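You operate a simulated robot arm through the tools that you are given. There is no shell and no other tool. Be economical: measure what you need, move in short steps, check, and stop when the job is done.

You run a simulated two-armed robot. Do the job below in one go: nothing can be reset, and whatever is moved stays where it is left.

JOB
Put two of the chocks from the top of the check bench on the shelf of the check bench. Take the orange clip on the top of the check bench and put it away on the top of the small bench. Put one of the small coils from the top of the check bench on top of the grey cover. Put the soap bottle on the top of the counter. Press the fifty key two times. Put the tag labelled "27.0 mm" from the top of the winding bench on the lower shelf of the tall rack and the tag labelled "Rework" on top of the silver big block. Do these in any order. Set down upright: chock, soap bottle.

It is judged by the outcome, as a careful person would: the job done as asked, and still so three seconds after it is handed in. It fails if anything else is knocked over, pushed out of place, dropped, spilled or broken. A push-on lid holds only when it is set on centred and level and pressed home; a screw cap is set on level and turned clockwise until tight.

ROBOT AND FRAMES
Two 7-joint arms with two-finger grippers on one trunk, on a base that drives. Base frame: it is fixed to the floor where the robot stands at the start and does not move with it; the origin is under the middle of the robot, x ahead of it, y to its left, z up. Lengths are in cm, angles in degrees, forces in N, time in s.
The left shoulder is at the start at [7.3, 21.6, 114.3], the right one opposite. With the tool pointing down near the work surface each hand reaches from about 10 to 80 cm from the robot's upright axis, wherever it stands, measured 20 degrees to its own side. Places, roughly: big block [25, -725, 75]; chock (6x6x8 cm) [60, 20, 80]; fifty key [180, -90, 140]; grey cover (33x33x9 cm) [90, -30, 80]; lower shelf of the tall rack [260, -950, 80]; orange clip [75, -25, 75]; shelf of the check bench [80, -10, 50]; small coil [75, 0, 75]; soap bottle [125, -75, 75]; top of the counter [-230, -280, 110]; top of the small bench [510, 170, 70]. Payload 3.18 kg a hand.
The tool frame of a hand sits at the grasp point between the pads (the TCP): z along the fingers, y along the line on which they close. The tips reach 3 cm beyond it. Largest opening 14.4 cm; the body of the gripper starts 10.3 cm behind the TCP.
Orientation is told as [roll, pitch, yaw] about the base's x, y, z axes, in that order, counted from this pose: with the fingers straight down and closing along the base's y, the tool's x points along the base's -x, its y along +y and its z along -z.

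CONTROLS
- The arms move only by the tool play_rows. It takes "left_motion", "right_motion" or both (then of equal length, played together; a hand with none holds still); each is a list of rows, each a list of 3 entries, a list of its own where there are three numbers: the closure, from 0 (fully open) to 1 (shut), then the shift along the base's x, y, z in mm, then the turn, a rotation vector about the base's x, y, z in degrees. In form: [[claw, [dx, dy, dz], [rx, ry, rz]], ...]. A call has 1 to 10 rows; each row shifts and turns the commanded pose from where the row before left it. A row lasts 0.2 s, in which the tool goes at most 5 cm and 8.6 degrees; a call with a longer step from one row to the next is refused whole, and so is a gripper value outside its range. A pose out of reach is approached as far as the arm can. The call stops where the force on the tool passes 40 N (or 10 N more than at its start, if that is more) or the arm is blocked; 0.2 s more then pass. Each finger halts on what it meets, pressing with about 44 N; the grip force reading is that of the motor and also rises with nothing between the fingers. The clock runs only during rows and for 0.2 s after the last one: add rows that do not move to give the fingers time. It gives the time, the measured TCP pose, the force on the tool (base axes), the opening and the grip force at its end, in the units of the frame above (readings bear some noise), with the torque about the TCP (base axes, N m) and any sound that the robot's microphone picked up.
- Cameras (640 x 400 px; columns grow to the right, rows downward): "scene" is now at [16.23, -0.07, 132.19]; the picture's right is [0.00, -1.00, 0.00], its down [-0.67, -0.00, -0.74] and it looks along [0.74, 0.00, -0.67] (base axes); focal length 267 px, centre (320, 200). "left" rides on the left gripper at [7.6, -1.6, -14.3] in its tool frame; the picture's right is [0.21, 0.98, 0.00], its down [-0.84, 0.18, -0.51] and it looks along [-0.50, 0.11, 0.86] (tool axes); focal length 218 px, centre (320, 200). "right" rides on the right gripper at [7.7, 1.6, -14.3] in its tool frame; the picture's right is [-0.21, 0.98, 0.00], its down [-0.84, -0.18, -0.51] and it looks along [-0.50, -0.11, 0.86] (tool axes); focal length 218 px, centre (320, 200). There is no depth. A picture from a camera that has moved, and an enlarged one, comes with that camera's place and axes in the base frame and with its lens.
- snapshot(camera): a new picture of that camera. No time passes.
- raise_lower(by): slides the trunk up (or, below 0, down) by that many cm; the arms and the scene camera ride with it, the base frame stays. It gives what a move gives, with no picture.
- base_move(legs): drives the robot by 1 to 6 legs, each [ahead, left, turn to the left] in cm, cm and degrees, along the robot's own axes; the way and the turn of a leg run together, so that a leg with both is an arc; at most 150 cm and 180 degrees a leg. The arms and the cameras ride along, it lands a little off, and it stops where it bumps. It gives what a move gives.
- turn_head(pan, tilt): turns the head with the scene camera to pan (to the left, within 80 degrees either way) and tilt (down, from -29 to 69), counted from straight ahead of the robot. It gives what a move gives.
- inspect(camera, box): a new picture of the part [left, top, right, bottom] of that camera's present view, enlarged. No time passes.
- sign_off(): hands the job in; it is judged then, once.

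Work in short steps. Places have to be worked out from the pictures, the camera data and where the tool is seen: move nearer, look again, correct. Check each grasp and each placing, and mend what went wrong. You have 217 turns and 208 pictures in all, those below and enlarged ones among them. Open the grippers and draw the arms clear of the work before you hand the job in, unless the task says otherwise; then end with one line.

The tools are called after "Emit:" as name(argument=value, ...) on one line, values as JSON. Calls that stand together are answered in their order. play_rows: Moves the arms, as the interface text tells. Its arguments: {"type":"object","properties":{"left_motion":{"type":"array"},"right_motion":{"type":"array"}},"required":[]} The other tools are called the same way: raise_lower (by) slides the trunk up or down; base_move (legs) drives the base; turn_head (pan, tilt) turns the head that bears the scene camera; snapshot (camera) takes a picture; inspect (camera, box) takes an enlarged picture of a part of a camera's view; sign_off () hands the job in.

At the start:

```text
time: 0.0
left_ee_pos: [46.82, 16.06, 106.44]
left_tool_rot: [-0.2, 0.0, 0.2]
left_contact_force: [-0.1, -0.1, -0.6]
left_wrist_torque: [0.01, -0.02, 0.02]
left_grip_width: 14.39
left_gripper_force: 0.0
right_ee_pos: [36.46, -20.59, 106.63]
right_tool_rot: [0.1, 0.1, 0.0]
right_contact_force: [-0.5, -0.1, 0.6]
right_wrist_torque: [0.01, -0.01, 0.02]
right_grip_width: 14.41
right_gripper_force: 0.1
trunk travel left (down, up): [-22.5, 14.4]
robot x, y, heading: [-0.14, 0.2, 0.0]
head pan, tilt: [0.2, 42.1]
```

scene: 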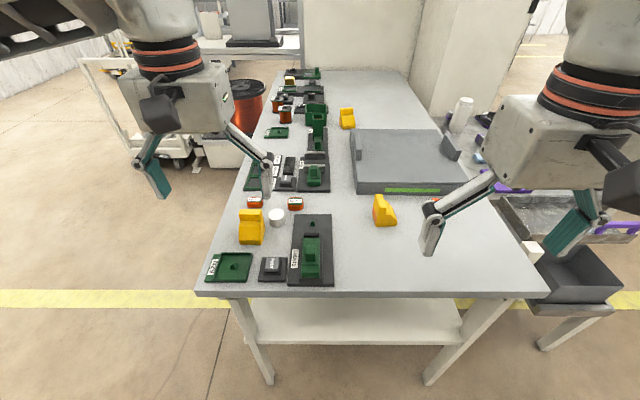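
right: 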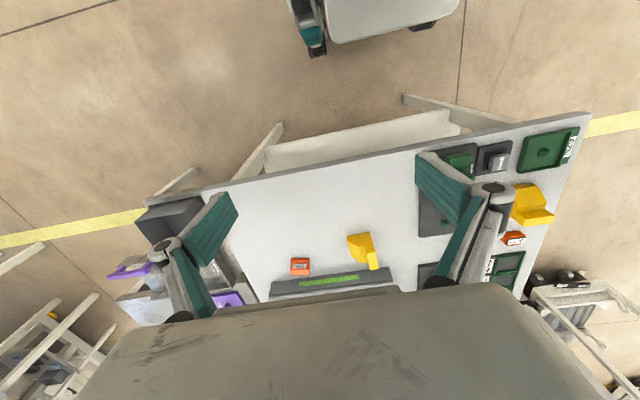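
left: 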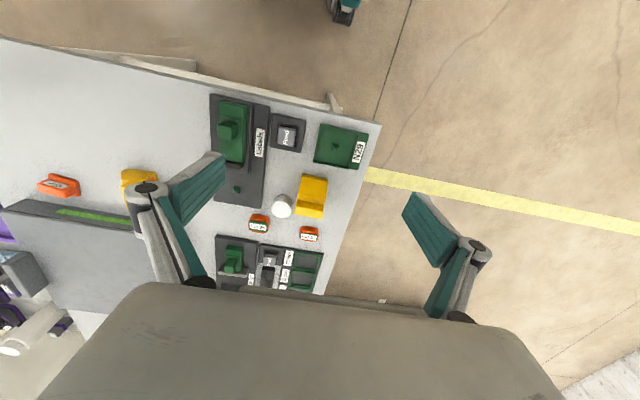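

The bench is ahead, with yellow chocks, orange items and coils on it. I'll enlarge the scene view to identify the objects.

Emit:
inspect(camera="scene", box=[200, 170, 440, 300])

Emit:
inspect(camera="scene", box=[230, 60, 370, 150])

Emit:
inspect(camera="scene", box=[420, 80, 640, 300])

```text
2.67 times, centred on (320, 235) of scene
camera zoom: at [16.23, -0.07, 132.19], right [0.0, -1.0, 0.0], down [-0.67, 0.0, -0.74], along [0.74, 0.0, -0.67], focal length 713 px, centre (320, 107)
```

zoom: 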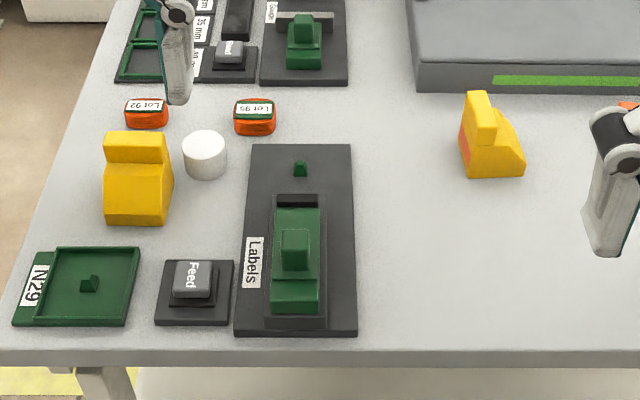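

```text
4.44 times, centred on (300, 105) of scene
camera zoom: at [16.23, -0.07, 132.19], right [0.0, -1.0, 0.0], down [-0.67, 0.0, -0.74], along [0.74, 0.0, -0.67], focal length 1188 px, centre (409, 622)
```

zoom: 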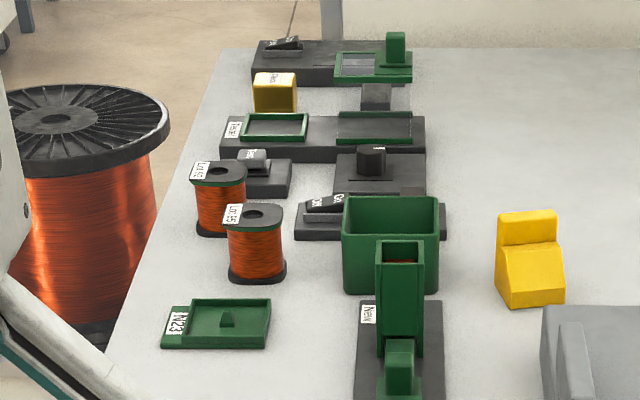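

```text
1.82 times, centred on (530, 190) of scene
camera zoom: at [16.23, -0.07, 132.19], right [0.0, -1.0, 0.0], down [-0.67, 0.0, -0.74], along [0.74, 0.0, -0.67], focal length 486 px, centre (-62, 218)
```

zoom: 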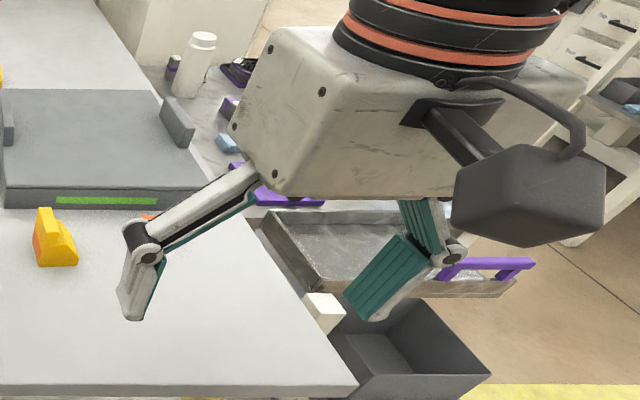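

I need to tell which items are small coils and which is the clip; zoom with wrist cameras.

Emit:
inspect(camera="left", box=[200, 90, 380, 300])

Emit:
inspect(camera="left", box=[0, 140, 200, 265])

Emit:
inspect(camera="right", box=[100, 170, 420, 320])

```text
1.90 times, centred on (290, 195) of left
camera zoom: at [39.3, 14.37, 120.81], right [-0.21, 0.98, 0.0], down [0.84, 0.18, 0.51], along [0.5, 0.11, -0.86], focal length 416 px, centre (377, 210)
```

zoom: 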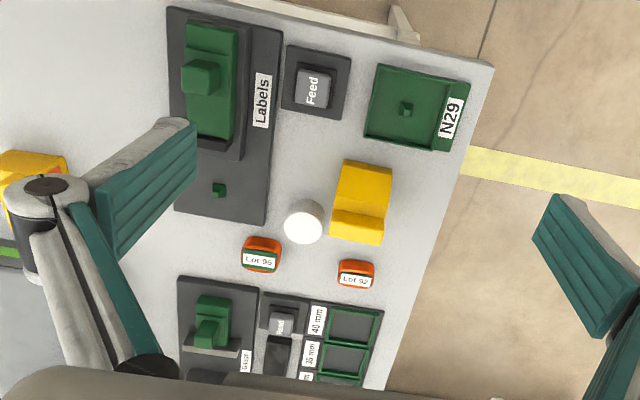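

```text
3.20 times, centred on (100, 202) of left
camera zoom: at [39.3, 14.37, 120.81], right [-0.21, 0.98, 0.0], down [0.84, 0.18, 0.51], along [0.5, 0.11, -0.86], focal length 698 px, centre (1024, 192)
```

zoom: 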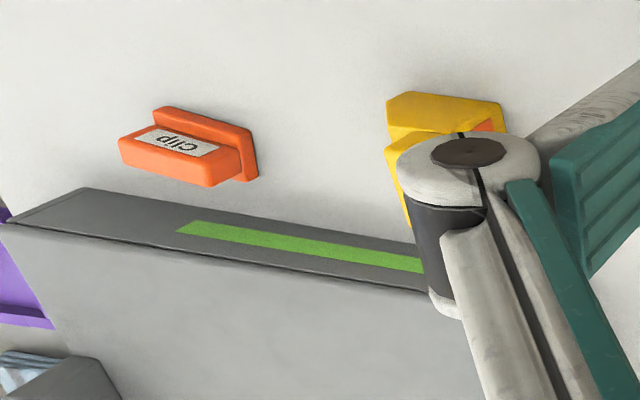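

```text
2.00 times, centred on (260, 245) of right
camera zoom: at [28.78, -18.99, 120.97], right [0.21, 0.98, 0.0], down [0.84, -0.18, 0.51], along [0.5, -0.11, -0.86], focal length 436 px, centre (440, 110)
```

zoom: 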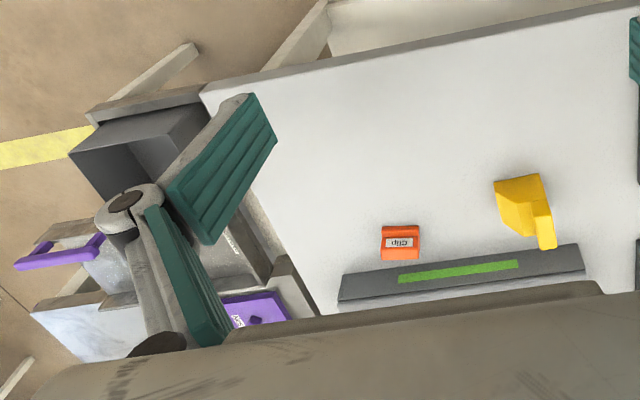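

Identified: "Clip" at about (74,-28), flat "Lot 92/95" coils near (70,10), chocks near (65,18), (66,-17) and far (125,-8). I'll tilt the left hand about 42° forward and hover near the first chock, then look again.

Emit:
play_rows(left_motion=[[0.2, [0, 5, 0], [0, -8.5, 0]], [0.4, [5, 5, -20], [0, -8.5, 0]], [0.45, [5, 5, -20], [0, -8.5, 0]], [0.45, [5, 5, -30], [0, -8.5, 0]], [0.45, [10, 5, -30], [0, -8.5, 0]], [0.45, [0, 0, -20], [0, 0, 0]]])

Emit:
snapshot(camera="left")

Emit:
snapshot(camera="scene")

```text
time: 1.4
left_ee_pos: [49.91, 18.12, 94.56]
left_tool_rot: [-0.1, -42.4, 0.1]
left_contact_force: [-0.6, -0.6, 0.3]
left_wrist_torque: [0.0, 0.01, -0.03]
left_grip_width: 7.89
left_gripper_force: 0.1
left hand out of reach, approached as far as the arm can: row 5
right_ee_pos: [36.47, -20.68, 106.79]
right_tool_rot: [0.0, 0.1, -0.1]
right_contact_force: [0.3, -0.4, 0.7]
right_wrist_torque: [-0.03, 0.0, 0.01]
right_grip_width: 14.39
right_gripper_force: 0.1
trunk travel left (down, up): [-22.5, 14.4]
robot x, y, heading: [0.28, -0.28, -0.2]
head pan, tilt: [0.2, 42.1]
```

```text
198 pictures are left
camera left: at [34.72, 16.59, 99.94], right [-0.15, 0.98, -0.14], down [0.28, 0.18, 0.94], along [0.95, 0.1, -0.3], focal length 218 px, centre (320, 200)
```

left: 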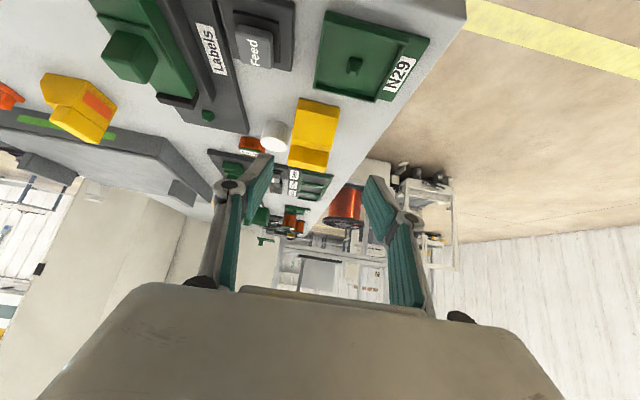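

```text
197 pictures are left
camera scene: at [16.23, -0.06, 132.19], right [0.0, -1.0, 0.0], down [-0.67, 0.0, -0.74], along [0.74, 0.0, -0.67], focal length 267 px, centre (320, 200)
```

scene: 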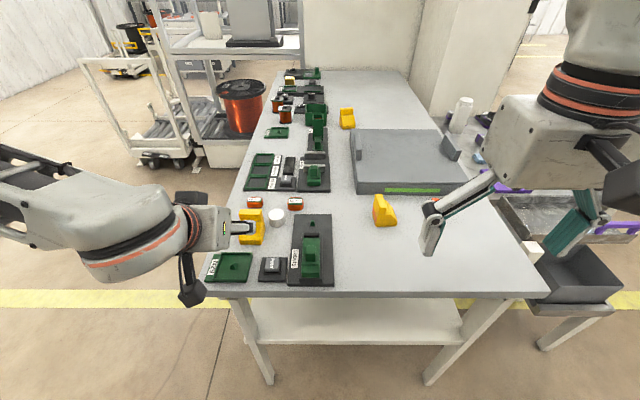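

Zooming both views to refine the first chock's position.

Emit:
inspect(camera="left", box=[220, 80, 380, 180])

Emit:
inspect(camera="scene", box=[200, 180, 360, 300])

```text
4.00 times, centred on (300, 130) of left
camera zoom: at [34.72, 16.59, 99.94], right [-0.15, 0.98, -0.14], down [0.28, 0.18, 0.94], along [0.95, 0.1, -0.3], focal length 873 px, centre (400, 480)
```

zoom: 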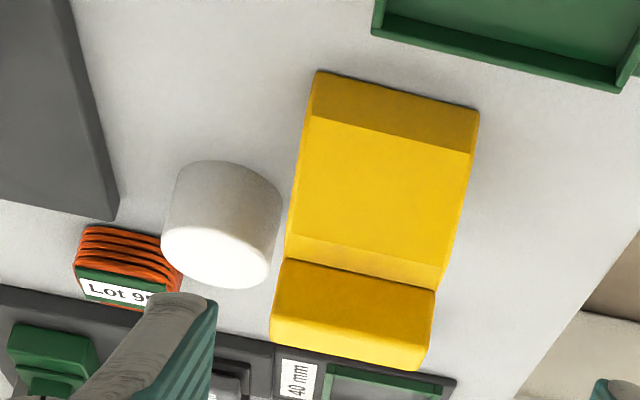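

```text
3.33 times, centred on (280, 240) of scene
camera zoom: at [16.23, -0.06, 132.19], right [0.0, -1.0, 0.0], down [-0.67, 0.0, -0.74], along [0.74, 0.0, -0.67], focal length 891 px, centre (453, 67)
```

zoom: 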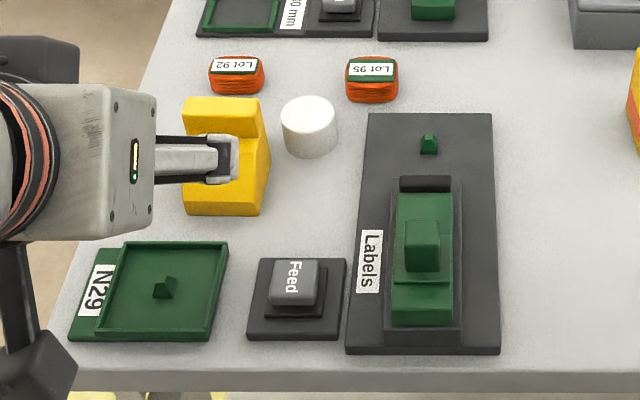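

Table top is about z 75–76; the chock spans roughly x 61.5–67.5, y 14.5–20.5. Approach in front of and above it.

Emit:
play_rows(left_motion=[[0.47, [25, -2, -25], [0, 0, 0]], [0.47, [25, -3, -25], [0, 0, 0]], [0.47, [15, 0, -25], [0, 0, 0]]])

Emit:
snapshot(camera="left")

Emit:
inspect(camera="scene", box=[200, 180, 360, 300])

```text
time: 2.2
left_ee_pos: [56.53, 17.68, 87.11]
left_tool_rot: [-0.3, -42.5, 0.2]
left_contact_force: [-0.3, -0.5, -0.3]
left_wrist_torque: [0.01, -0.02, 0.03]
left_grip_width: 7.61
left_gripper_force: 0.0
right_ee_pos: [36.59, -20.52, 106.65]
right_tool_rot: [0.0, 0.1, 0.0]
right_contact_force: [0.6, 1.1, -0.5]
right_wrist_torque: [0.03, 0.01, -0.02]
right_grip_width: 14.42
right_gripper_force: 0.1
trunk travel left (down, up): [-22.5, 14.4]
robot x, y, heading: [0.11, -0.17, -0.2]
head pan, tilt: [0.2, 42.1]
```

```text
194 pictures are left
camera left: at [41.35, 16.1, 92.52], right [-0.15, 0.98, -0.14], down [0.28, 0.18, 0.94], along [0.95, 0.11, -0.3], focal length 218 px, centre (320, 200)
```

left: 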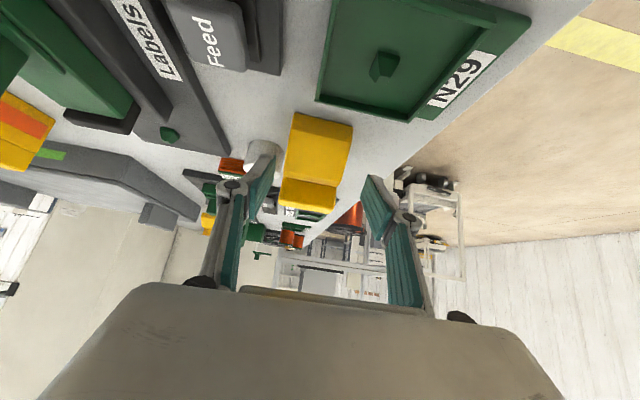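

```text
3.33 times, centred on (280, 240) of scene
camera zoom: at [16.27, -0.12, 132.18], right [0.0, -1.0, 0.0], down [-0.67, 0.0, -0.74], along [0.74, 0.0, -0.67], focal length 891 px, centre (453, 67)
```

zoom: 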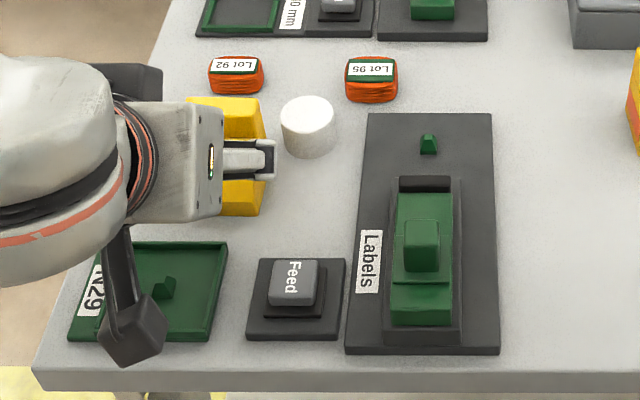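

Chock is centred with the gripper (y≈17.6). Continue down along the finger direction, keeping to its front half away from the white cylinder.

Emit:
play_rows(left_motion=[[0.49, [20, 0, -25], [0, 0, 0]], [0.49, [20, 0, -20], [0, 0, 0]], [0.49, [10, 0, -10], [0, 0, 0]]])

Emit:
snapshot(camera="left")

Emit:
inspect(camera="scene", box=[200, 180, 360, 300])

```text
time: 3.0
left_ee_pos: [61.45, 17.24, 83.05]
left_tool_rot: [-0.4, -43.8, 0.1]
left_contact_force: [-13.5, -3.1, 35.7]
left_wrist_torque: [1.01, 0.38, 0.45]
left_grip_width: 5.35
left_gripper_force: 44.9
right_ee_pos: [36.07, -20.67, 106.89]
right_tool_rot: [0.2, -0.2, 0.1]
right_contact_force: [0.1, -0.1, 0.9]
right_wrist_torque: [0.02, 0.0, -0.01]
right_grip_width: 14.4
right_gripper_force: 0.0
trunk travel left (down, up): [-22.5, 14.4]
robot x, y, heading: [-0.07, 0.05, 0.1]
head pan, tilt: [0.2, 42.1]
stopped in row 3 (left hand): the force on the tool passed its limit at 56 N (the readings are from after the stop); the commanded pose is now the measured one
```

```text
192 pictures are left
camera left: at [46.11, 15.76, 88.1], right [-0.15, 0.98, -0.15], down [0.26, 0.18, 0.95], along [0.95, 0.1, -0.28], focal length 218 px, centre (320, 200)
```

left: 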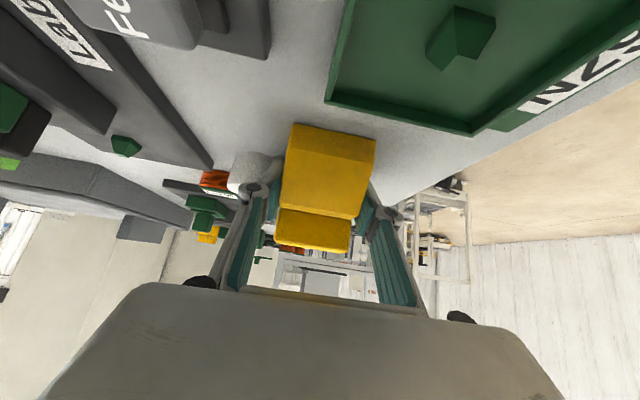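

```text
3.33 times, centred on (280, 240) of scene
camera zoom: at [15.74, -0.2, 132.31], right [0.0, -1.0, 0.0], down [-0.67, 0.0, -0.74], along [0.74, 0.0, -0.67], focal length 891 px, centre (453, 67)
```

zoom: 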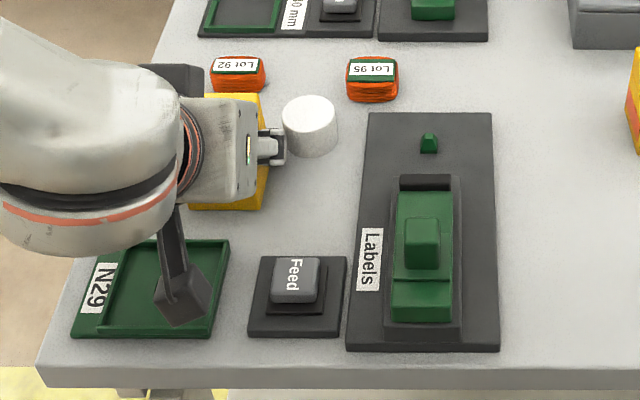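

Contact occurred with the fingers squeezed to 5.35 cm; zoom to see what they touch.

Emit:
inspect(camera="left", box=[200, 110, 440, 290])

Emit:
inspect(camera="scene", box=[230, 190, 310, 250])

```text
2.22 times, centred on (320, 200) of left
camera zoom: at [46.11, 15.76, 88.1], right [-0.15, 0.98, -0.15], down [0.26, 0.18, 0.95], along [0.95, 0.1, -0.28], focal length 485 px, centre (320, 200)
```

zoom: 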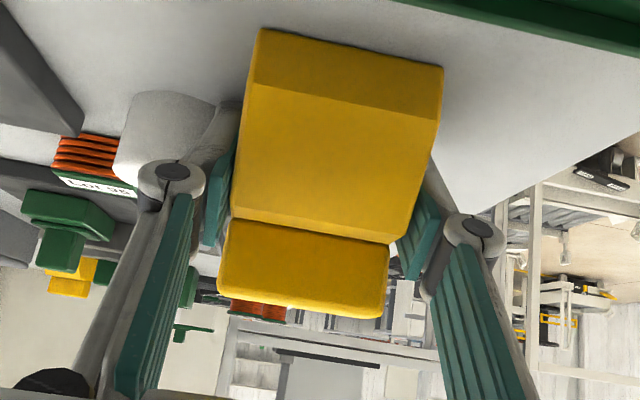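

```text
6.67 times, centred on (270, 220) of scene
camera zoom: at [15.74, -0.2, 132.31], right [0.0, -1.0, 0.0], down [-0.67, 0.0, -0.74], along [0.74, 0.0, -0.67], focal length 1783 px, centre (653, 67)
```

zoom: 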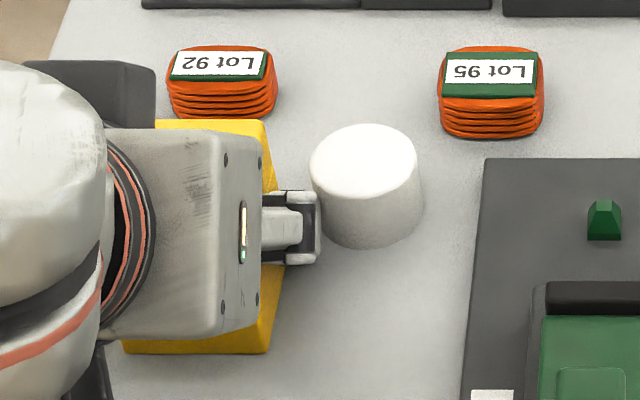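

Torque suggests the left finger is pressing on something. I back off along the finger axis and check the opening recovers.

Emit:
play_rows(left_motion=[[0.45, [-10, 0, 12], [0, 0, 0]], [0.45, [-15, 0, 18], [0, 0, 0]], [0.45, [0, 0, 0], [0, 0, 0]]])

Emit:
inspect(camera="left", box=[200, 80, 440, 260])

Emit:
inspect(camera="scene", box=[200, 180, 360, 300])

```text
time: 3.8
left_ee_pos: [58.86, 17.69, 85.01]
left_tool_rot: [-0.3, -42.7, 0.3]
left_contact_force: [-0.9, 0.3, -0.2]
left_wrist_torque: [0.0, -0.02, 0.01]
left_grip_width: 7.94
left_gripper_force: 0.0
right_ee_pos: [36.5, -20.53, 106.58]
right_tool_rot: [0.1, 0.1, 0.1]
right_contact_force: [-0.9, -0.6, 0.4]
right_wrist_torque: [0.0, 0.02, 0.0]
right_grip_width: 14.41
right_gripper_force: 0.1
trunk travel left (down, up): [-22.5, 14.4]
robot x, y, heading: [-0.36, -0.23, -0.2]
head pan, tilt: [0.2, 42.1]
```

```text
2.22 times, centred on (320, 170) of left
camera zoom: at [43.7, 16.06, 90.34], right [-0.15, 0.98, -0.15], down [0.27, 0.18, 0.94], along [0.95, 0.1, -0.3], focal length 485 px, centre (320, 267)
```

zoom: 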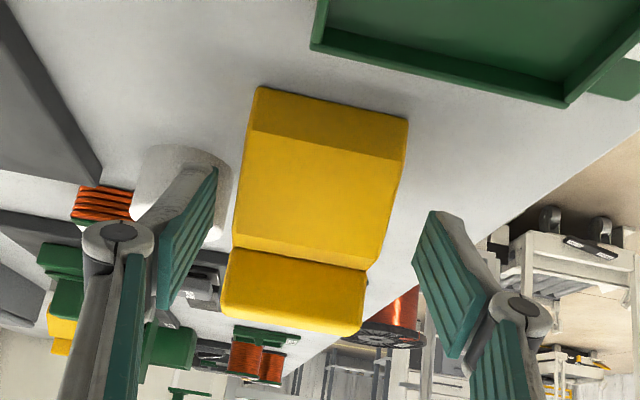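

```text
3.33 times, centred on (280, 240) of scene
camera zoom: at [16.23, -0.05, 132.16], right [0.0, -1.0, 0.0], down [-0.67, 0.0, -0.74], along [0.74, 0.0, -0.67], focal length 891 px, centre (453, 67)
```

zoom: 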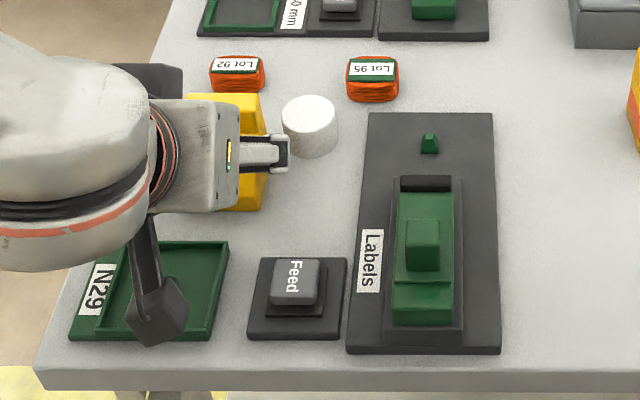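

Opening recovered and the chock stayed upright. I re-descend in smaller steps, slightly to the left, watching force and width.

Emit:
play_rows(left_motion=[[0.45, [10, 4, -8], [0, 0, 0]], [0.45, [8, 0, -8], [0, 0, 0]], [0.45, [0, 0, 0], [0, 0, 0]]])

Emit:
inspect(camera="left", box=[200, 80, 440, 260])

```text
time: 4.6
left_ee_pos: [60.79, 17.84, 83.45]
left_tool_rot: [-0.5, -42.9, 0.3]
left_contact_force: [-0.1, -0.8, 0.6]
left_wrist_torque: [0.02, -0.01, -0.02]
left_grip_width: 7.93
left_gripper_force: 0.1
right_ee_pos: [36.33, -20.56, 106.68]
right_tool_rot: [0.0, 0.1, 0.1]
right_contact_force: [0.3, -0.1, -0.9]
right_wrist_torque: [0.0, 0.02, 0.01]
right_grip_width: 14.39
right_gripper_force: 0.0
trunk travel left (down, up): [-22.5, 14.4]
robot x, y, heading: [-0.07, 0.1, 0.1]
head pan, tilt: [0.2, 42.1]
```

```text
2.22 times, centred on (320, 170) of left
camera zoom: at [45.55, 16.42, 88.8], right [-0.15, 0.98, -0.15], down [0.27, 0.18, 0.94], along [0.95, 0.1, -0.29], focal length 485 px, centre (320, 267)
```

zoom: 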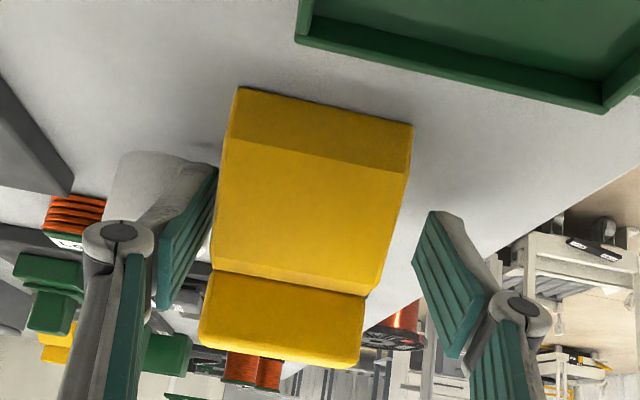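

The fingers' contact was likely the right finger on the white cylinder's top. New plan: pull the left hand up and vertical for a straight-down grip on the chock's front half; meanwhile bring the right hand down toward free bench top to gauge its height.

Emit:
play_rows(left_motion=[[0.45, [-20, 0, 20], [0, 0, 0]], [0.45, [-20, 0, 40], [0, 8.5, 0]], [0.45, [0, 0, 40], [0, 8.5, 0]], [0.45, [20, -4, 20], [0, 8.5, 0]], [0.45, [20, -2, 0], [0, 8.5, 0]], [0.45, [15, 0, 0], [0, 8.5, 0]], [0.45, [0, 0, 0], [0, 0, 0]]], right_motion=[[0.3, [40, 0, -20], [0, 0, 0]], [0.5, [40, -10, -40], [0, 0, 0]], [0.6, [40, -10, -40], [0, 0, 0]], [0.6, [30, -10, -40], [0, 0, 0]], [0.6, [0, 0, -40], [0, 0, 0]], [0.6, [0, 0, -40], [0, 0, 0]], [0.6, [0, 0, -10], [0, 0, 0]]])

Emit:
snapshot(camera="scene")

Emit:
snapshot(camera="left")

```text
refused: row 2 steps farther than a row can; nothing moved
```

```text
185 pictures are left
camera scene: at [16.18, -0.04, 132.19], right [0.0, -1.0, 0.0], down [-0.67, 0.0, -0.74], along [0.74, 0.0, -0.67], focal length 267 px, centre (320, 200)
```

scene: 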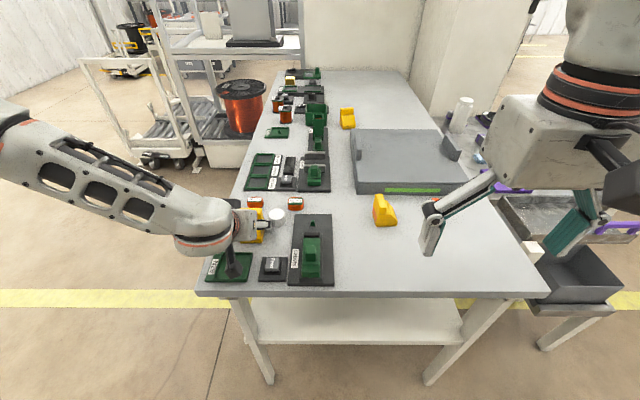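

```text
184 pictures are left
camera left: at [45.55, 16.42, 88.8], right [-0.15, 0.98, -0.15], down [0.27, 0.18, 0.94], along [0.95, 0.1, -0.29], focal length 218 px, centre (320, 200)
```

left: 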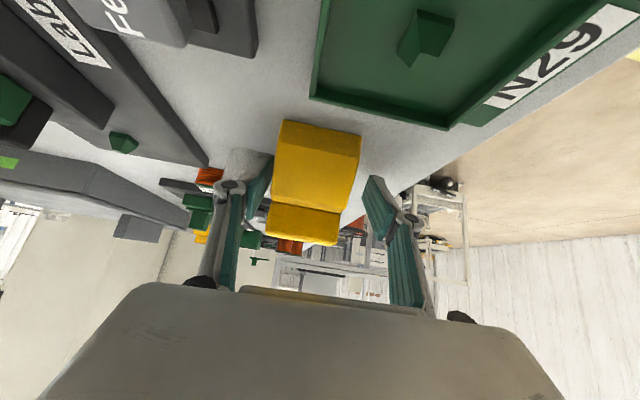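

Refused for step length; resend with smaller steps.

Emit:
play_rows(left_motion=[[0.45, [-20, 0, 20], [0, 0, 0]], [0.45, [-20, 0, 40], [0, 8.5, 0]], [0.45, [0, 0, 40], [0, 8.5, 0]], [0.45, [20, -4, 20], [0, 8.5, 0]], [0.45, [20, -2, 0], [0, 8.5, 0]], [0.45, [15, 0, 0], [0, 8.5, 0]], [0.45, [0, 0, 0], [0, 0, 0]], [0.45, [0, 0, 0], [0, 0, 0]]], right_motion=[[0.3, [18, -5, -32], [0, 0, 0]], [0.5, [18, -5, -32], [0, 0, 0]], [0.6, [18, -5, -32], [0, 0, 0]], [0.6, [18, -5, -32], [0, 0, 0]], [0.6, [18, -5, -32], [0, 0, 0]], [0.6, [18, -5, -32], [0, 0, 0]], [0.6, [18, -5, -32], [0, 0, 0]], [0.6, [18, -5, -20], [0, 0, 0]]])

Emit:
snapshot(camera="scene")

Emit:
snapshot(camera="left")

Emit:
snapshot(camera="right")

```text
time: 6.5
left_ee_pos: [62.37, 17.24, 95.29]
left_tool_rot: [-0.2, -0.3, 0.1]
left_contact_force: [0.8, -0.6, -1.8]
left_wrist_torque: [0.01, 0.05, 0.01]
left_grip_width: 7.92
left_gripper_force: 0.0
right_ee_pos: [50.46, -24.46, 82.6]
right_tool_rot: [0.1, 0.7, -0.2]
right_contact_force: [-5.2, -2.1, 10.4]
right_wrist_torque: [-0.06, 0.09, -0.02]
right_grip_width: 0.01
right_gripper_force: 24.9
trunk travel left (down, up): [-22.5, 14.4]
robot x, y, heading: [-0.43, 0.3, -0.1]
head pan, tilt: [0.2, 42.1]
stopped in row 8 (right hand): the force on the tool passed its limit at 52 N (the readings are from after the stop); the commanded pose is now the measured one
```

```text
183 pictures are left
camera scene: at [16.26, -0.1, 132.17], right [0.0, -1.0, 0.0], down [-0.67, 0.0, -0.74], along [0.74, 0.0, -0.67], focal length 267 px, centre (320, 200)
```

scene: 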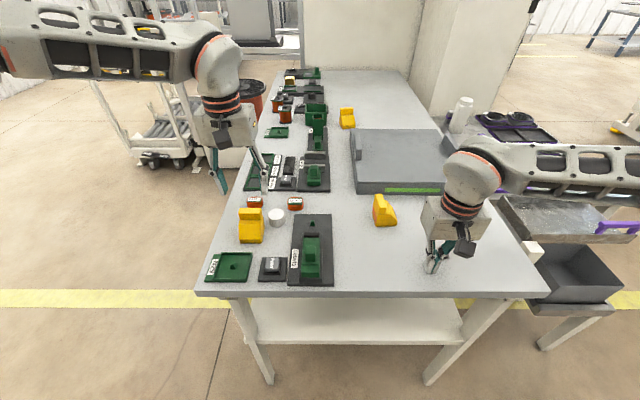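

```text
182 pictures are left
camera left: at [54.69, 15.76, 109.72], right [-0.21, 0.98, -0.01], down [0.84, 0.18, 0.51], along [0.5, 0.1, -0.86], focal length 218 px, centre (320, 200)
```

left: 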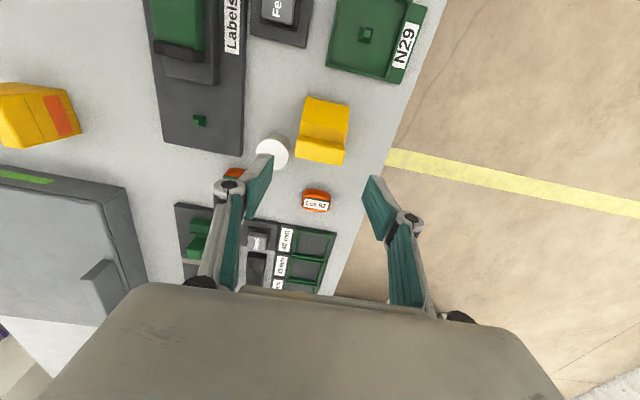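

```text
181 pictures are left
camera right: at [42.87, -22.89, 96.99], right [0.21, 0.98, 0.0], down [0.85, -0.18, 0.5], along [0.49, -0.11, -0.87], focal length 218 px, centre (320, 200)
```

right: 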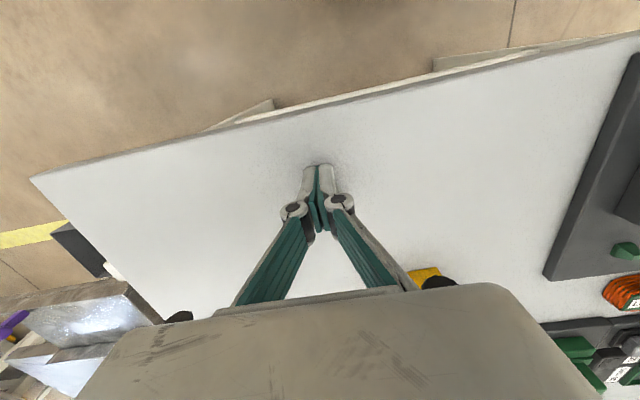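

Bench top is at about z 79 (contact), and with that all chock estimates agree: chock 1 spans x≈58.5–64.5, y≈14.4–20.2. I tilt the left hand again for a grip at (61,17.3,83.2), and raise and open the right hand to view chock 2.

Emit:
play_rows(left_motion=[[0.47, [-15, 0, 0], [0, -8.5, 0]], [0.47, [-15, 0, 0], [0, -8.5, 0]], [0.47, [-15, 0, 0], [0, -8.5, 0]], [0.47, [-15, 0, -15], [0, -8.5, 0]], [0.47, [0, 0, -30], [0, -8.5, 0]], [0.47, [10, 0, -30], [0, 0, 0]], [0.47, [20, 0, -28], [0, 0, 0]], [0.47, [18, 0, -17], [0, 0, 0]], [0.47, [0, 0, 0], [0, 0, 0]]], right_motion=[[0.6, [0, 0, 30], [0, 0, 0]], [0.4, [0, 5, 40], [0, 0, 0]], [0, [0, 10, 40], [0, 0, 0]], [0, [0, 10, 30], [0, 0, 0]], [0, [0, 10, 0], [0, 0, 0]], [0, [0, 0, 0], [0, 0, 0]], [0, [0, 0, 0], [0, 0, 0]], [0, [0, 0, 0], [0, 0, 0]], [0, [0, 0, 0], [0, 0, 0]]])

Emit:
snapshot(camera="left")

Emit:
snapshot(camera="right")

```text
time: 8.5
left_ee_pos: [61.03, 17.41, 83.45]
left_tool_rot: [-0.3, -42.8, 0.2]
left_contact_force: [-0.4, 0.0, -0.1]
left_wrist_torque: [-0.01, 0.02, 0.01]
left_grip_width: 7.64
left_gripper_force: 0.2
right_ee_pos: [50.45, -21.03, 96.68]
right_tool_rot: [0.2, 0.4, -0.1]
right_contact_force: [0.2, 0.6, -0.3]
right_wrist_torque: [0.01, 0.04, 0.01]
right_grip_width: 14.4
right_gripper_force: 0.1
trunk travel left (down, up): [-22.5, 14.4]
robot x, y, heading: [-0.4, 0.17, -0.2]
head pan, tilt: [0.2, 42.1]
```

```text
180 pictures are left
camera left: at [45.82, 15.79, 88.77], right [-0.15, 0.98, -0.15], down [0.27, 0.18, 0.94], along [0.95, 0.1, -0.29], focal length 218 px, centre (320, 200)
```

left: 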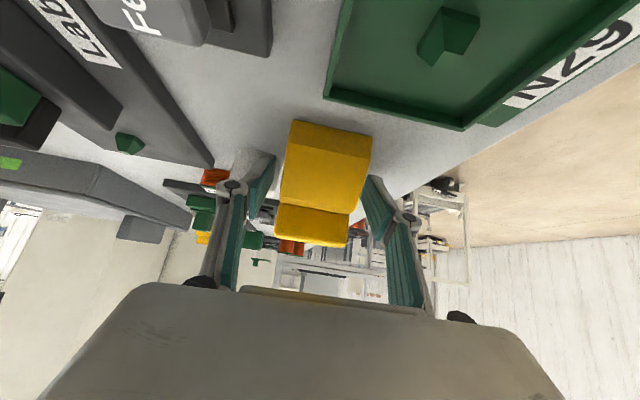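

```text
179 pictures are left
camera right: at [42.86, -19.36, 111.02], right [0.21, 0.98, 0.0], down [0.85, -0.18, 0.5], along [0.49, -0.11, -0.87], focal length 218 px, centre (320, 200)
```

right: 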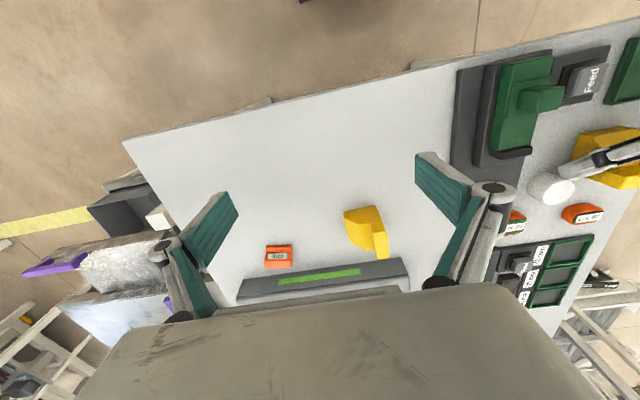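

Left fingers straddle chock 1 evenly; close and lift slightly.

Emit:
play_rows(left_motion=[[0.8, [0, 0, 0], [0, 0, 0]], [1, [0, 0, 0], [0, 0, 0]], [1, [0, 0, 0], [0, 0, 0]], [1, [-5, 0, 20], [0, 0, 0]], [1, [-5, 0, 20], [0, 0, 0]], [1, [-10, 0, 30], [0, 0, 0]]])

Emit:
snapshot(camera="left")

Emit:
inspect(camera="right", box=[230, 180, 430, 300])

```text
time: 9.9
left_ee_pos: [58.95, 17.38, 90.31]
left_tool_rot: [-0.2, -42.8, 0.2]
left_contact_force: [-0.3, -0.9, -4.2]
left_wrist_torque: [0.01, 0.02, 0.0]
left_grip_width: 5.37
left_gripper_force: 43.8
right_ee_pos: [50.35, -20.92, 96.7]
right_tool_rot: [0.1, 0.5, -0.3]
right_contact_force: [0.1, -0.1, 0.4]
right_wrist_torque: [-0.01, -0.05, -0.01]
right_grip_width: 14.4
right_gripper_force: 0.2
trunk travel left (down, up): [-22.5, 14.4]
robot x, y, heading: [0.05, -0.07, 0.1]
head pan, tilt: [0.2, 42.1]
```

```text
178 pictures are left
camera left: at [43.67, 15.81, 95.73], right [-0.15, 0.98, -0.15], down [0.27, 0.18, 0.94], along [0.95, 0.1, -0.3], focal length 218 px, centre (320, 200)
```

left: 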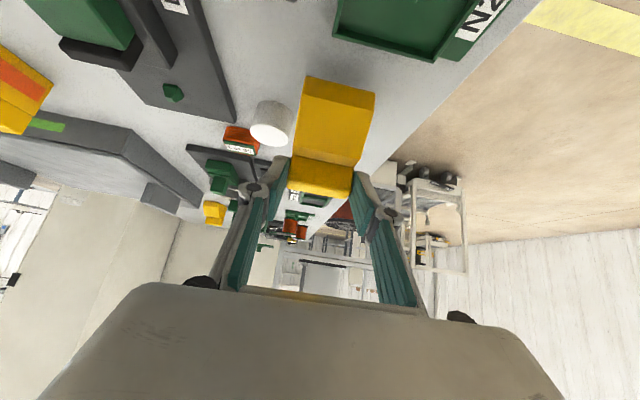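

```text
3.20 times, centred on (330, 240) of right
camera zoom: at [42.81, -19.36, 111.04], right [0.21, 0.98, 0.0], down [0.85, -0.18, 0.5], along [0.49, -0.11, -0.87], focal length 698 px, centre (288, 72)
```

zoom: 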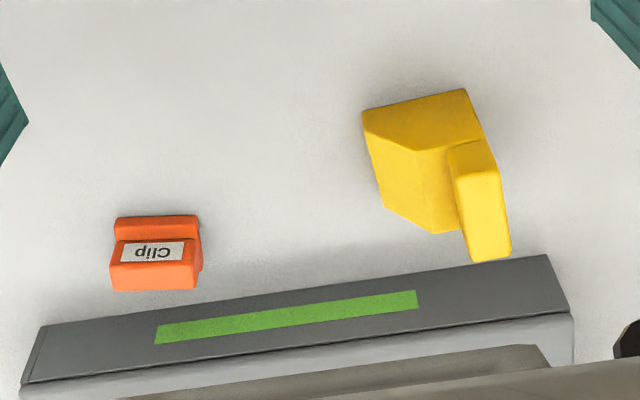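

Grip holds something (5.37 cm, ~4 N), but the chock seems low in the grip; check from the scene camera.

Emit:
inspect(camera="scene", box=[200, 150, 360, 270])

Emit:
inspect(camera="left", box=[220, 60, 440, 240])

```text
3.33 times, centred on (280, 210) of scene
camera zoom: at [16.1, -0.07, 132.2], right [0.0, -1.0, 0.0], down [-0.67, 0.0, -0.74], along [0.74, 0.0, -0.67], focal length 891 px, centre (453, 167)
```

zoom: 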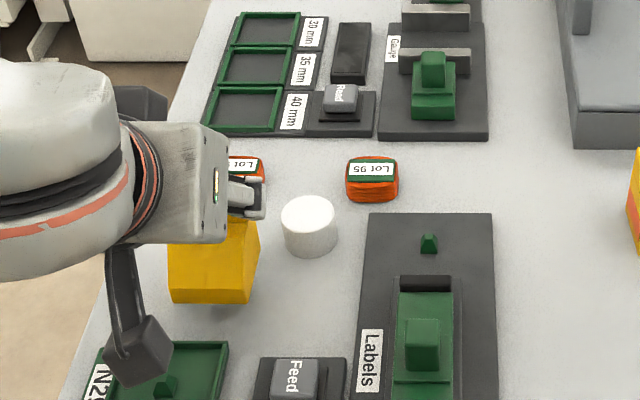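

```text
2.22 times, centred on (330, 150) of left
camera zoom: at [43.67, 15.81, 95.73], right [-0.15, 0.98, -0.15], down [0.27, 0.18, 0.94], along [0.95, 0.1, -0.3], focal length 485 px, centre (298, 311)
```

zoom: 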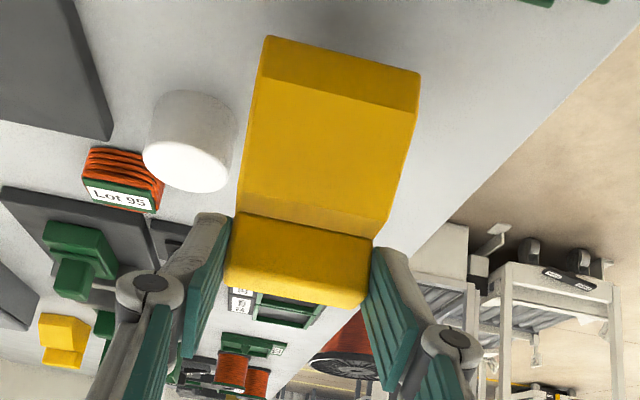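

The chock is lifted, held by its upper block. I raise it more and see whether it slips further before backing off.

Emit:
play_rows(left_motion=[[1, [0, 0, 15], [0, 0, 0]], [1, [0, 0, 20], [0, 0, 0]], [1, [0, 0, 20], [0, 0, 0]], [1, [0, 0, 15], [0, 0, 0]], [1, [0, 0, 0], [0, 0, 0]]])

Emit:
inspect(camera="left", box=[220, 60, 440, 240])

Emit:
inspect(camera="scene", box=[200, 120, 360, 240])

```text
time: 11.1
left_ee_pos: [59.14, 17.32, 97.47]
left_tool_rot: [-0.4, -42.8, 0.2]
left_contact_force: [0.1, 0.8, -4.7]
left_wrist_torque: [-0.01, 0.04, -0.01]
left_grip_width: 5.34
left_gripper_force: 43.8
right_ee_pos: [50.54, -21.11, 96.61]
right_tool_rot: [0.2, 0.5, -0.1]
right_contact_force: [0.1, 0.3, 0.0]
right_wrist_torque: [0.01, -0.01, 0.0]
right_grip_width: 14.4
right_gripper_force: 0.1
trunk travel left (down, up): [-22.5, 14.4]
robot x, y, heading: [0.02, -0.29, 0.1]
head pan, tilt: [0.2, 42.1]
```

```text
2.22 times, centred on (330, 150) of left
camera zoom: at [43.85, 15.78, 102.83], right [-0.15, 0.98, -0.15], down [0.27, 0.18, 0.94], along [0.95, 0.1, -0.3], focal length 485 px, centre (298, 311)
```

zoom: 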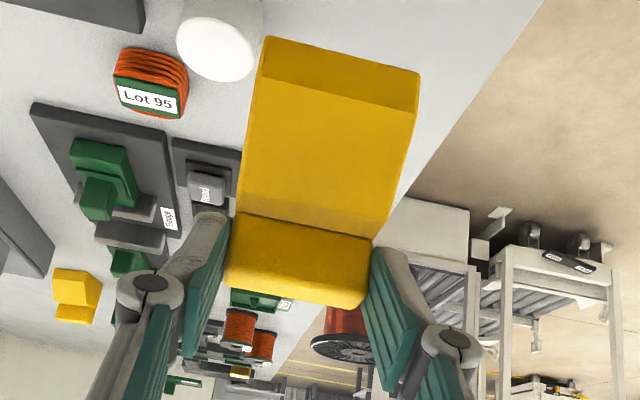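

```text
3.33 times, centred on (280, 180) of scene
camera zoom: at [16.23, -0.05, 132.17], right [0.0, -1.0, 0.0], down [-0.67, 0.0, -0.74], along [0.74, 0.0, -0.67], focal length 891 px, centre (453, 267)
```

zoom: 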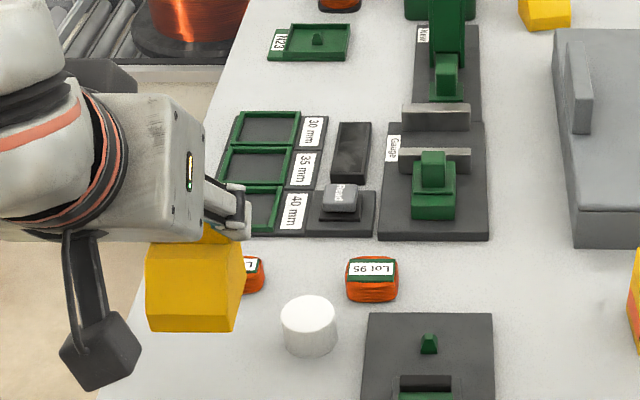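

The grip is now stable with the chock upright (base ≈8.3 cm below TCP). Back off 30 cm and look down at the shelf.

Emit:
base_move(legs=[[-30, 0, 0]])

Emit:
turn_head(pan=0, tilt=50)

Emit:
snapshot(camera="scene")

```text
time: 13.1
left_ee_pos: [28.81, 17.58, 97.48]
left_tool_rot: [-0.5, -42.9, 0.4]
left_contact_force: [-0.7, -1.1, -3.4]
left_wrist_torque: [-0.01, 0.03, 0.02]
left_grip_width: 5.36
left_gripper_force: 44.3
right_ee_pos: [20.46, -20.79, 96.72]
right_tool_rot: [0.1, 0.5, 0.1]
right_contact_force: [0.7, -0.1, 0.3]
right_wrist_torque: [-0.01, -0.05, 0.01]
right_grip_width: 14.42
right_gripper_force: 0.0
trunk travel left (down, up): [-22.5, 14.4]
robot x, y, heading: [-30.08, 0.11, 0.3]
head pan, tilt: [0.2, 42.1]
```

```text
time: 13.8
left_ee_pos: [28.93, 17.45, 97.51]
left_tool_rot: [-0.3, -42.9, 0.5]
left_contact_force: [0.6, 0.6, -3.7]
left_wrist_torque: [0.01, 0.02, -0.02]
left_grip_width: 5.34
left_gripper_force: 44.4
right_ee_pos: [20.68, -20.65, 96.64]
right_tool_rot: [0.0, 0.5, 0.1]
right_contact_force: [-0.3, -0.5, 1.1]
right_wrist_torque: [0.0, -0.01, 0.03]
right_grip_width: 14.4
right_gripper_force: 0.0
trunk travel left (down, up): [-22.5, 14.4]
robot x, y, heading: [-30.07, 0.03, 0.1]
head pan, tilt: [0.0, 50.0]
```

```text
172 pictures are left
camera scene: at [-14.46, -0.09, 131.07], right [0.01, -1.0, 0.0], down [-0.77, 0.0, -0.64], along [0.64, 0.0, -0.77], focal length 267 px, centre (320, 200)
```

scene: 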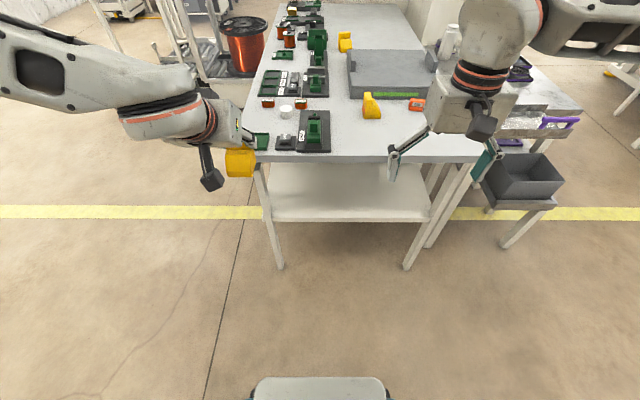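

Shelf front edge is nearly flush with the bench front (x≈43). Lower the trunk 20 cm and look again to get the shelf height by parallax.

Emit:
raise_lower(by=-20)

Emit:
turn_head(pan=0, tilt=38)

Emit:
snapshot(camera="scene")

```text
time: 16.0
left_ee_pos: [27.83, 17.5, 68.66]
left_tool_rot: [-0.3, -30.9, 0.4]
left_contact_force: [0.4, -0.5, -3.3]
left_wrist_torque: [0.05, -0.01, 0.01]
left_grip_width: 5.36
left_gripper_force: 44.0
right_ee_pos: [20.57, -20.64, 76.74]
right_tool_rot: [0.1, 0.4, 0.1]
right_contact_force: [0.1, 0.1, -0.5]
right_wrist_torque: [0.01, -0.04, 0.0]
right_grip_width: 14.4
right_gripper_force: 0.0
trunk travel left (down, up): [-2.5, 34.4]
robot x, y, heading: [-29.94, 0.16, 0.4]
head pan, tilt: [0.0, 50.0]
```

```text
time: 16.7
left_ee_pos: [27.83, 17.46, 68.66]
left_tool_rot: [-0.4, -31.0, 0.4]
left_contact_force: [0.9, -0.2, -3.9]
left_wrist_torque: [-0.02, 0.02, 0.05]
left_grip_width: 5.34
left_gripper_force: 43.7
right_ee_pos: [20.58, -20.83, 76.71]
right_tool_rot: [0.1, 0.6, 0.1]
right_contact_force: [-0.3, 0.7, -0.1]
right_wrist_torque: [0.0, 0.02, 0.0]
right_grip_width: 14.41
right_gripper_force: 0.0
trunk travel left (down, up): [-2.5, 34.4]
robot x, y, heading: [-30.06, 0.35, 0.5]
head pan, tilt: [0.0, 38.0]
```

```text
171 pictures are left
camera scene: at [6.01, 0.02, 108.61], right [0.01, -1.0, 0.0], down [-0.62, 0.0, -0.79], along [0.79, 0.0, -0.62], focal length 267 px, centre (320, 200)
```

scene: 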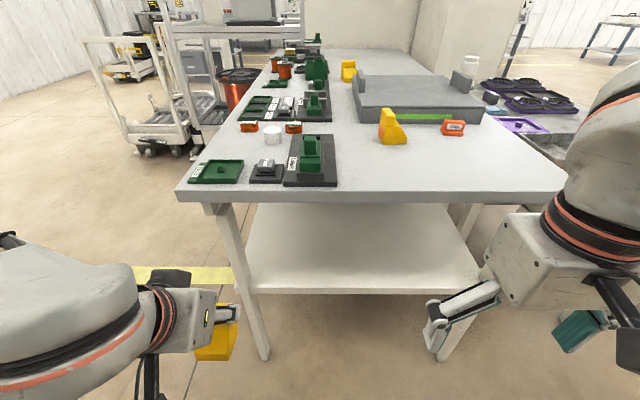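

The trunk leans as it lowers, so the left tool pitch changed to -31°. Zoom on the shelf to pin its geometry.

Emit:
inspect(camera="scene", box=[170, 170, 570, 380])

```text
1.60 times, centred on (370, 275) of scene
camera zoom: at [6.01, 0.02, 108.61], right [0.01, -1.0, 0.0], down [-0.62, 0.0, -0.79], along [0.79, 0.0, -0.62], focal length 428 px, centre (240, 80)
```

zoom: 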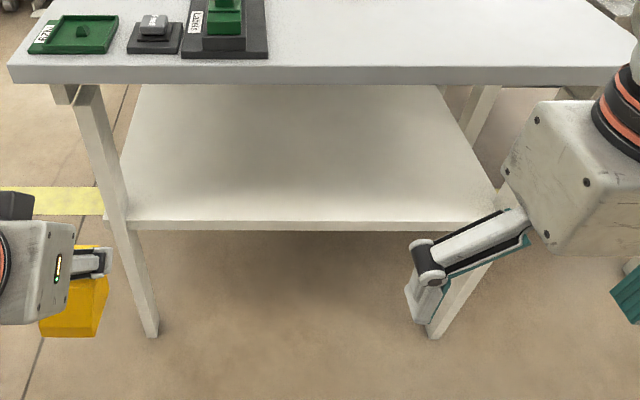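

Shelf top is about z 47–50 with its front near x≈46, legs at y≈20 and -45. Restore the left tool pitch to -43° and bring the chock to y≈5.

Emit:
play_rows(left_motion=[[1, [0, -20, -15], [0, -4, 0]], [1, [0, -20, -15], [0, -4, 0]], [1, [0, -30, -15], [0, -4, 0]], [1, [0, -30, -15], [0, 0, 0]], [1, [0, -20, -10], [0, 0, 0]], [1, [0, 0, 0], [0, 0, 0]]])

Emit:
snapshot(camera="left")

Emit:
snapshot(camera="scene")

```text
time: 18.1
left_ee_pos: [27.81, 5.43, 61.76]
left_tool_rot: [-0.5, -42.9, 0.6]
left_contact_force: [0.2, -0.4, -3.9]
left_wrist_torque: [0.01, 0.06, 0.0]
left_grip_width: 5.35
left_gripper_force: 44.3
right_ee_pos: [20.5, -20.71, 76.64]
right_tool_rot: [0.2, 0.5, 0.1]
right_contact_force: [-0.7, 1.1, -0.2]
right_wrist_torque: [0.01, 0.01, -0.02]
right_grip_width: 14.38
right_gripper_force: 0.1
trunk travel left (down, up): [-2.5, 34.4]
robot x, y, heading: [-30.02, -0.25, 0.5]
head pan, tilt: [0.0, 38.0]
```

```text
169 pictures are left
camera left: at [12.61, 3.88, 67.01], right [-0.16, 0.98, -0.15], down [0.27, 0.19, 0.94], along [0.95, 0.11, -0.29], focal length 218 px, centre (320, 200)
```

left: 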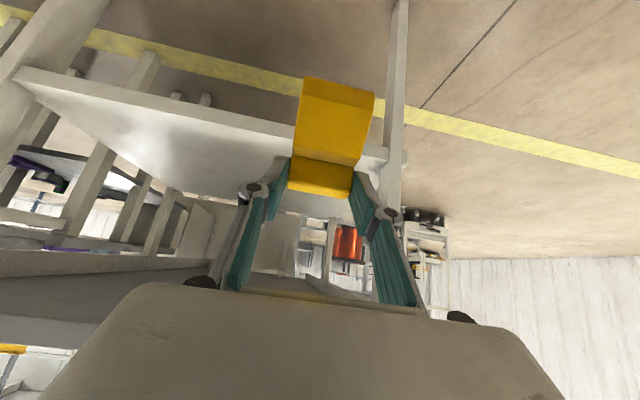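

```text
168 pictures are left
camera scene: at [6.0, 0.01, 108.62], right [0.01, -1.0, 0.0], down [-0.62, 0.0, -0.79], along [0.79, 0.0, -0.62], focal length 267 px, centre (320, 200)
```

scene: 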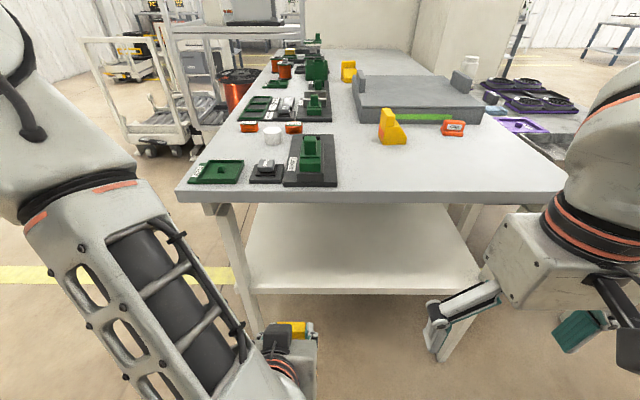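

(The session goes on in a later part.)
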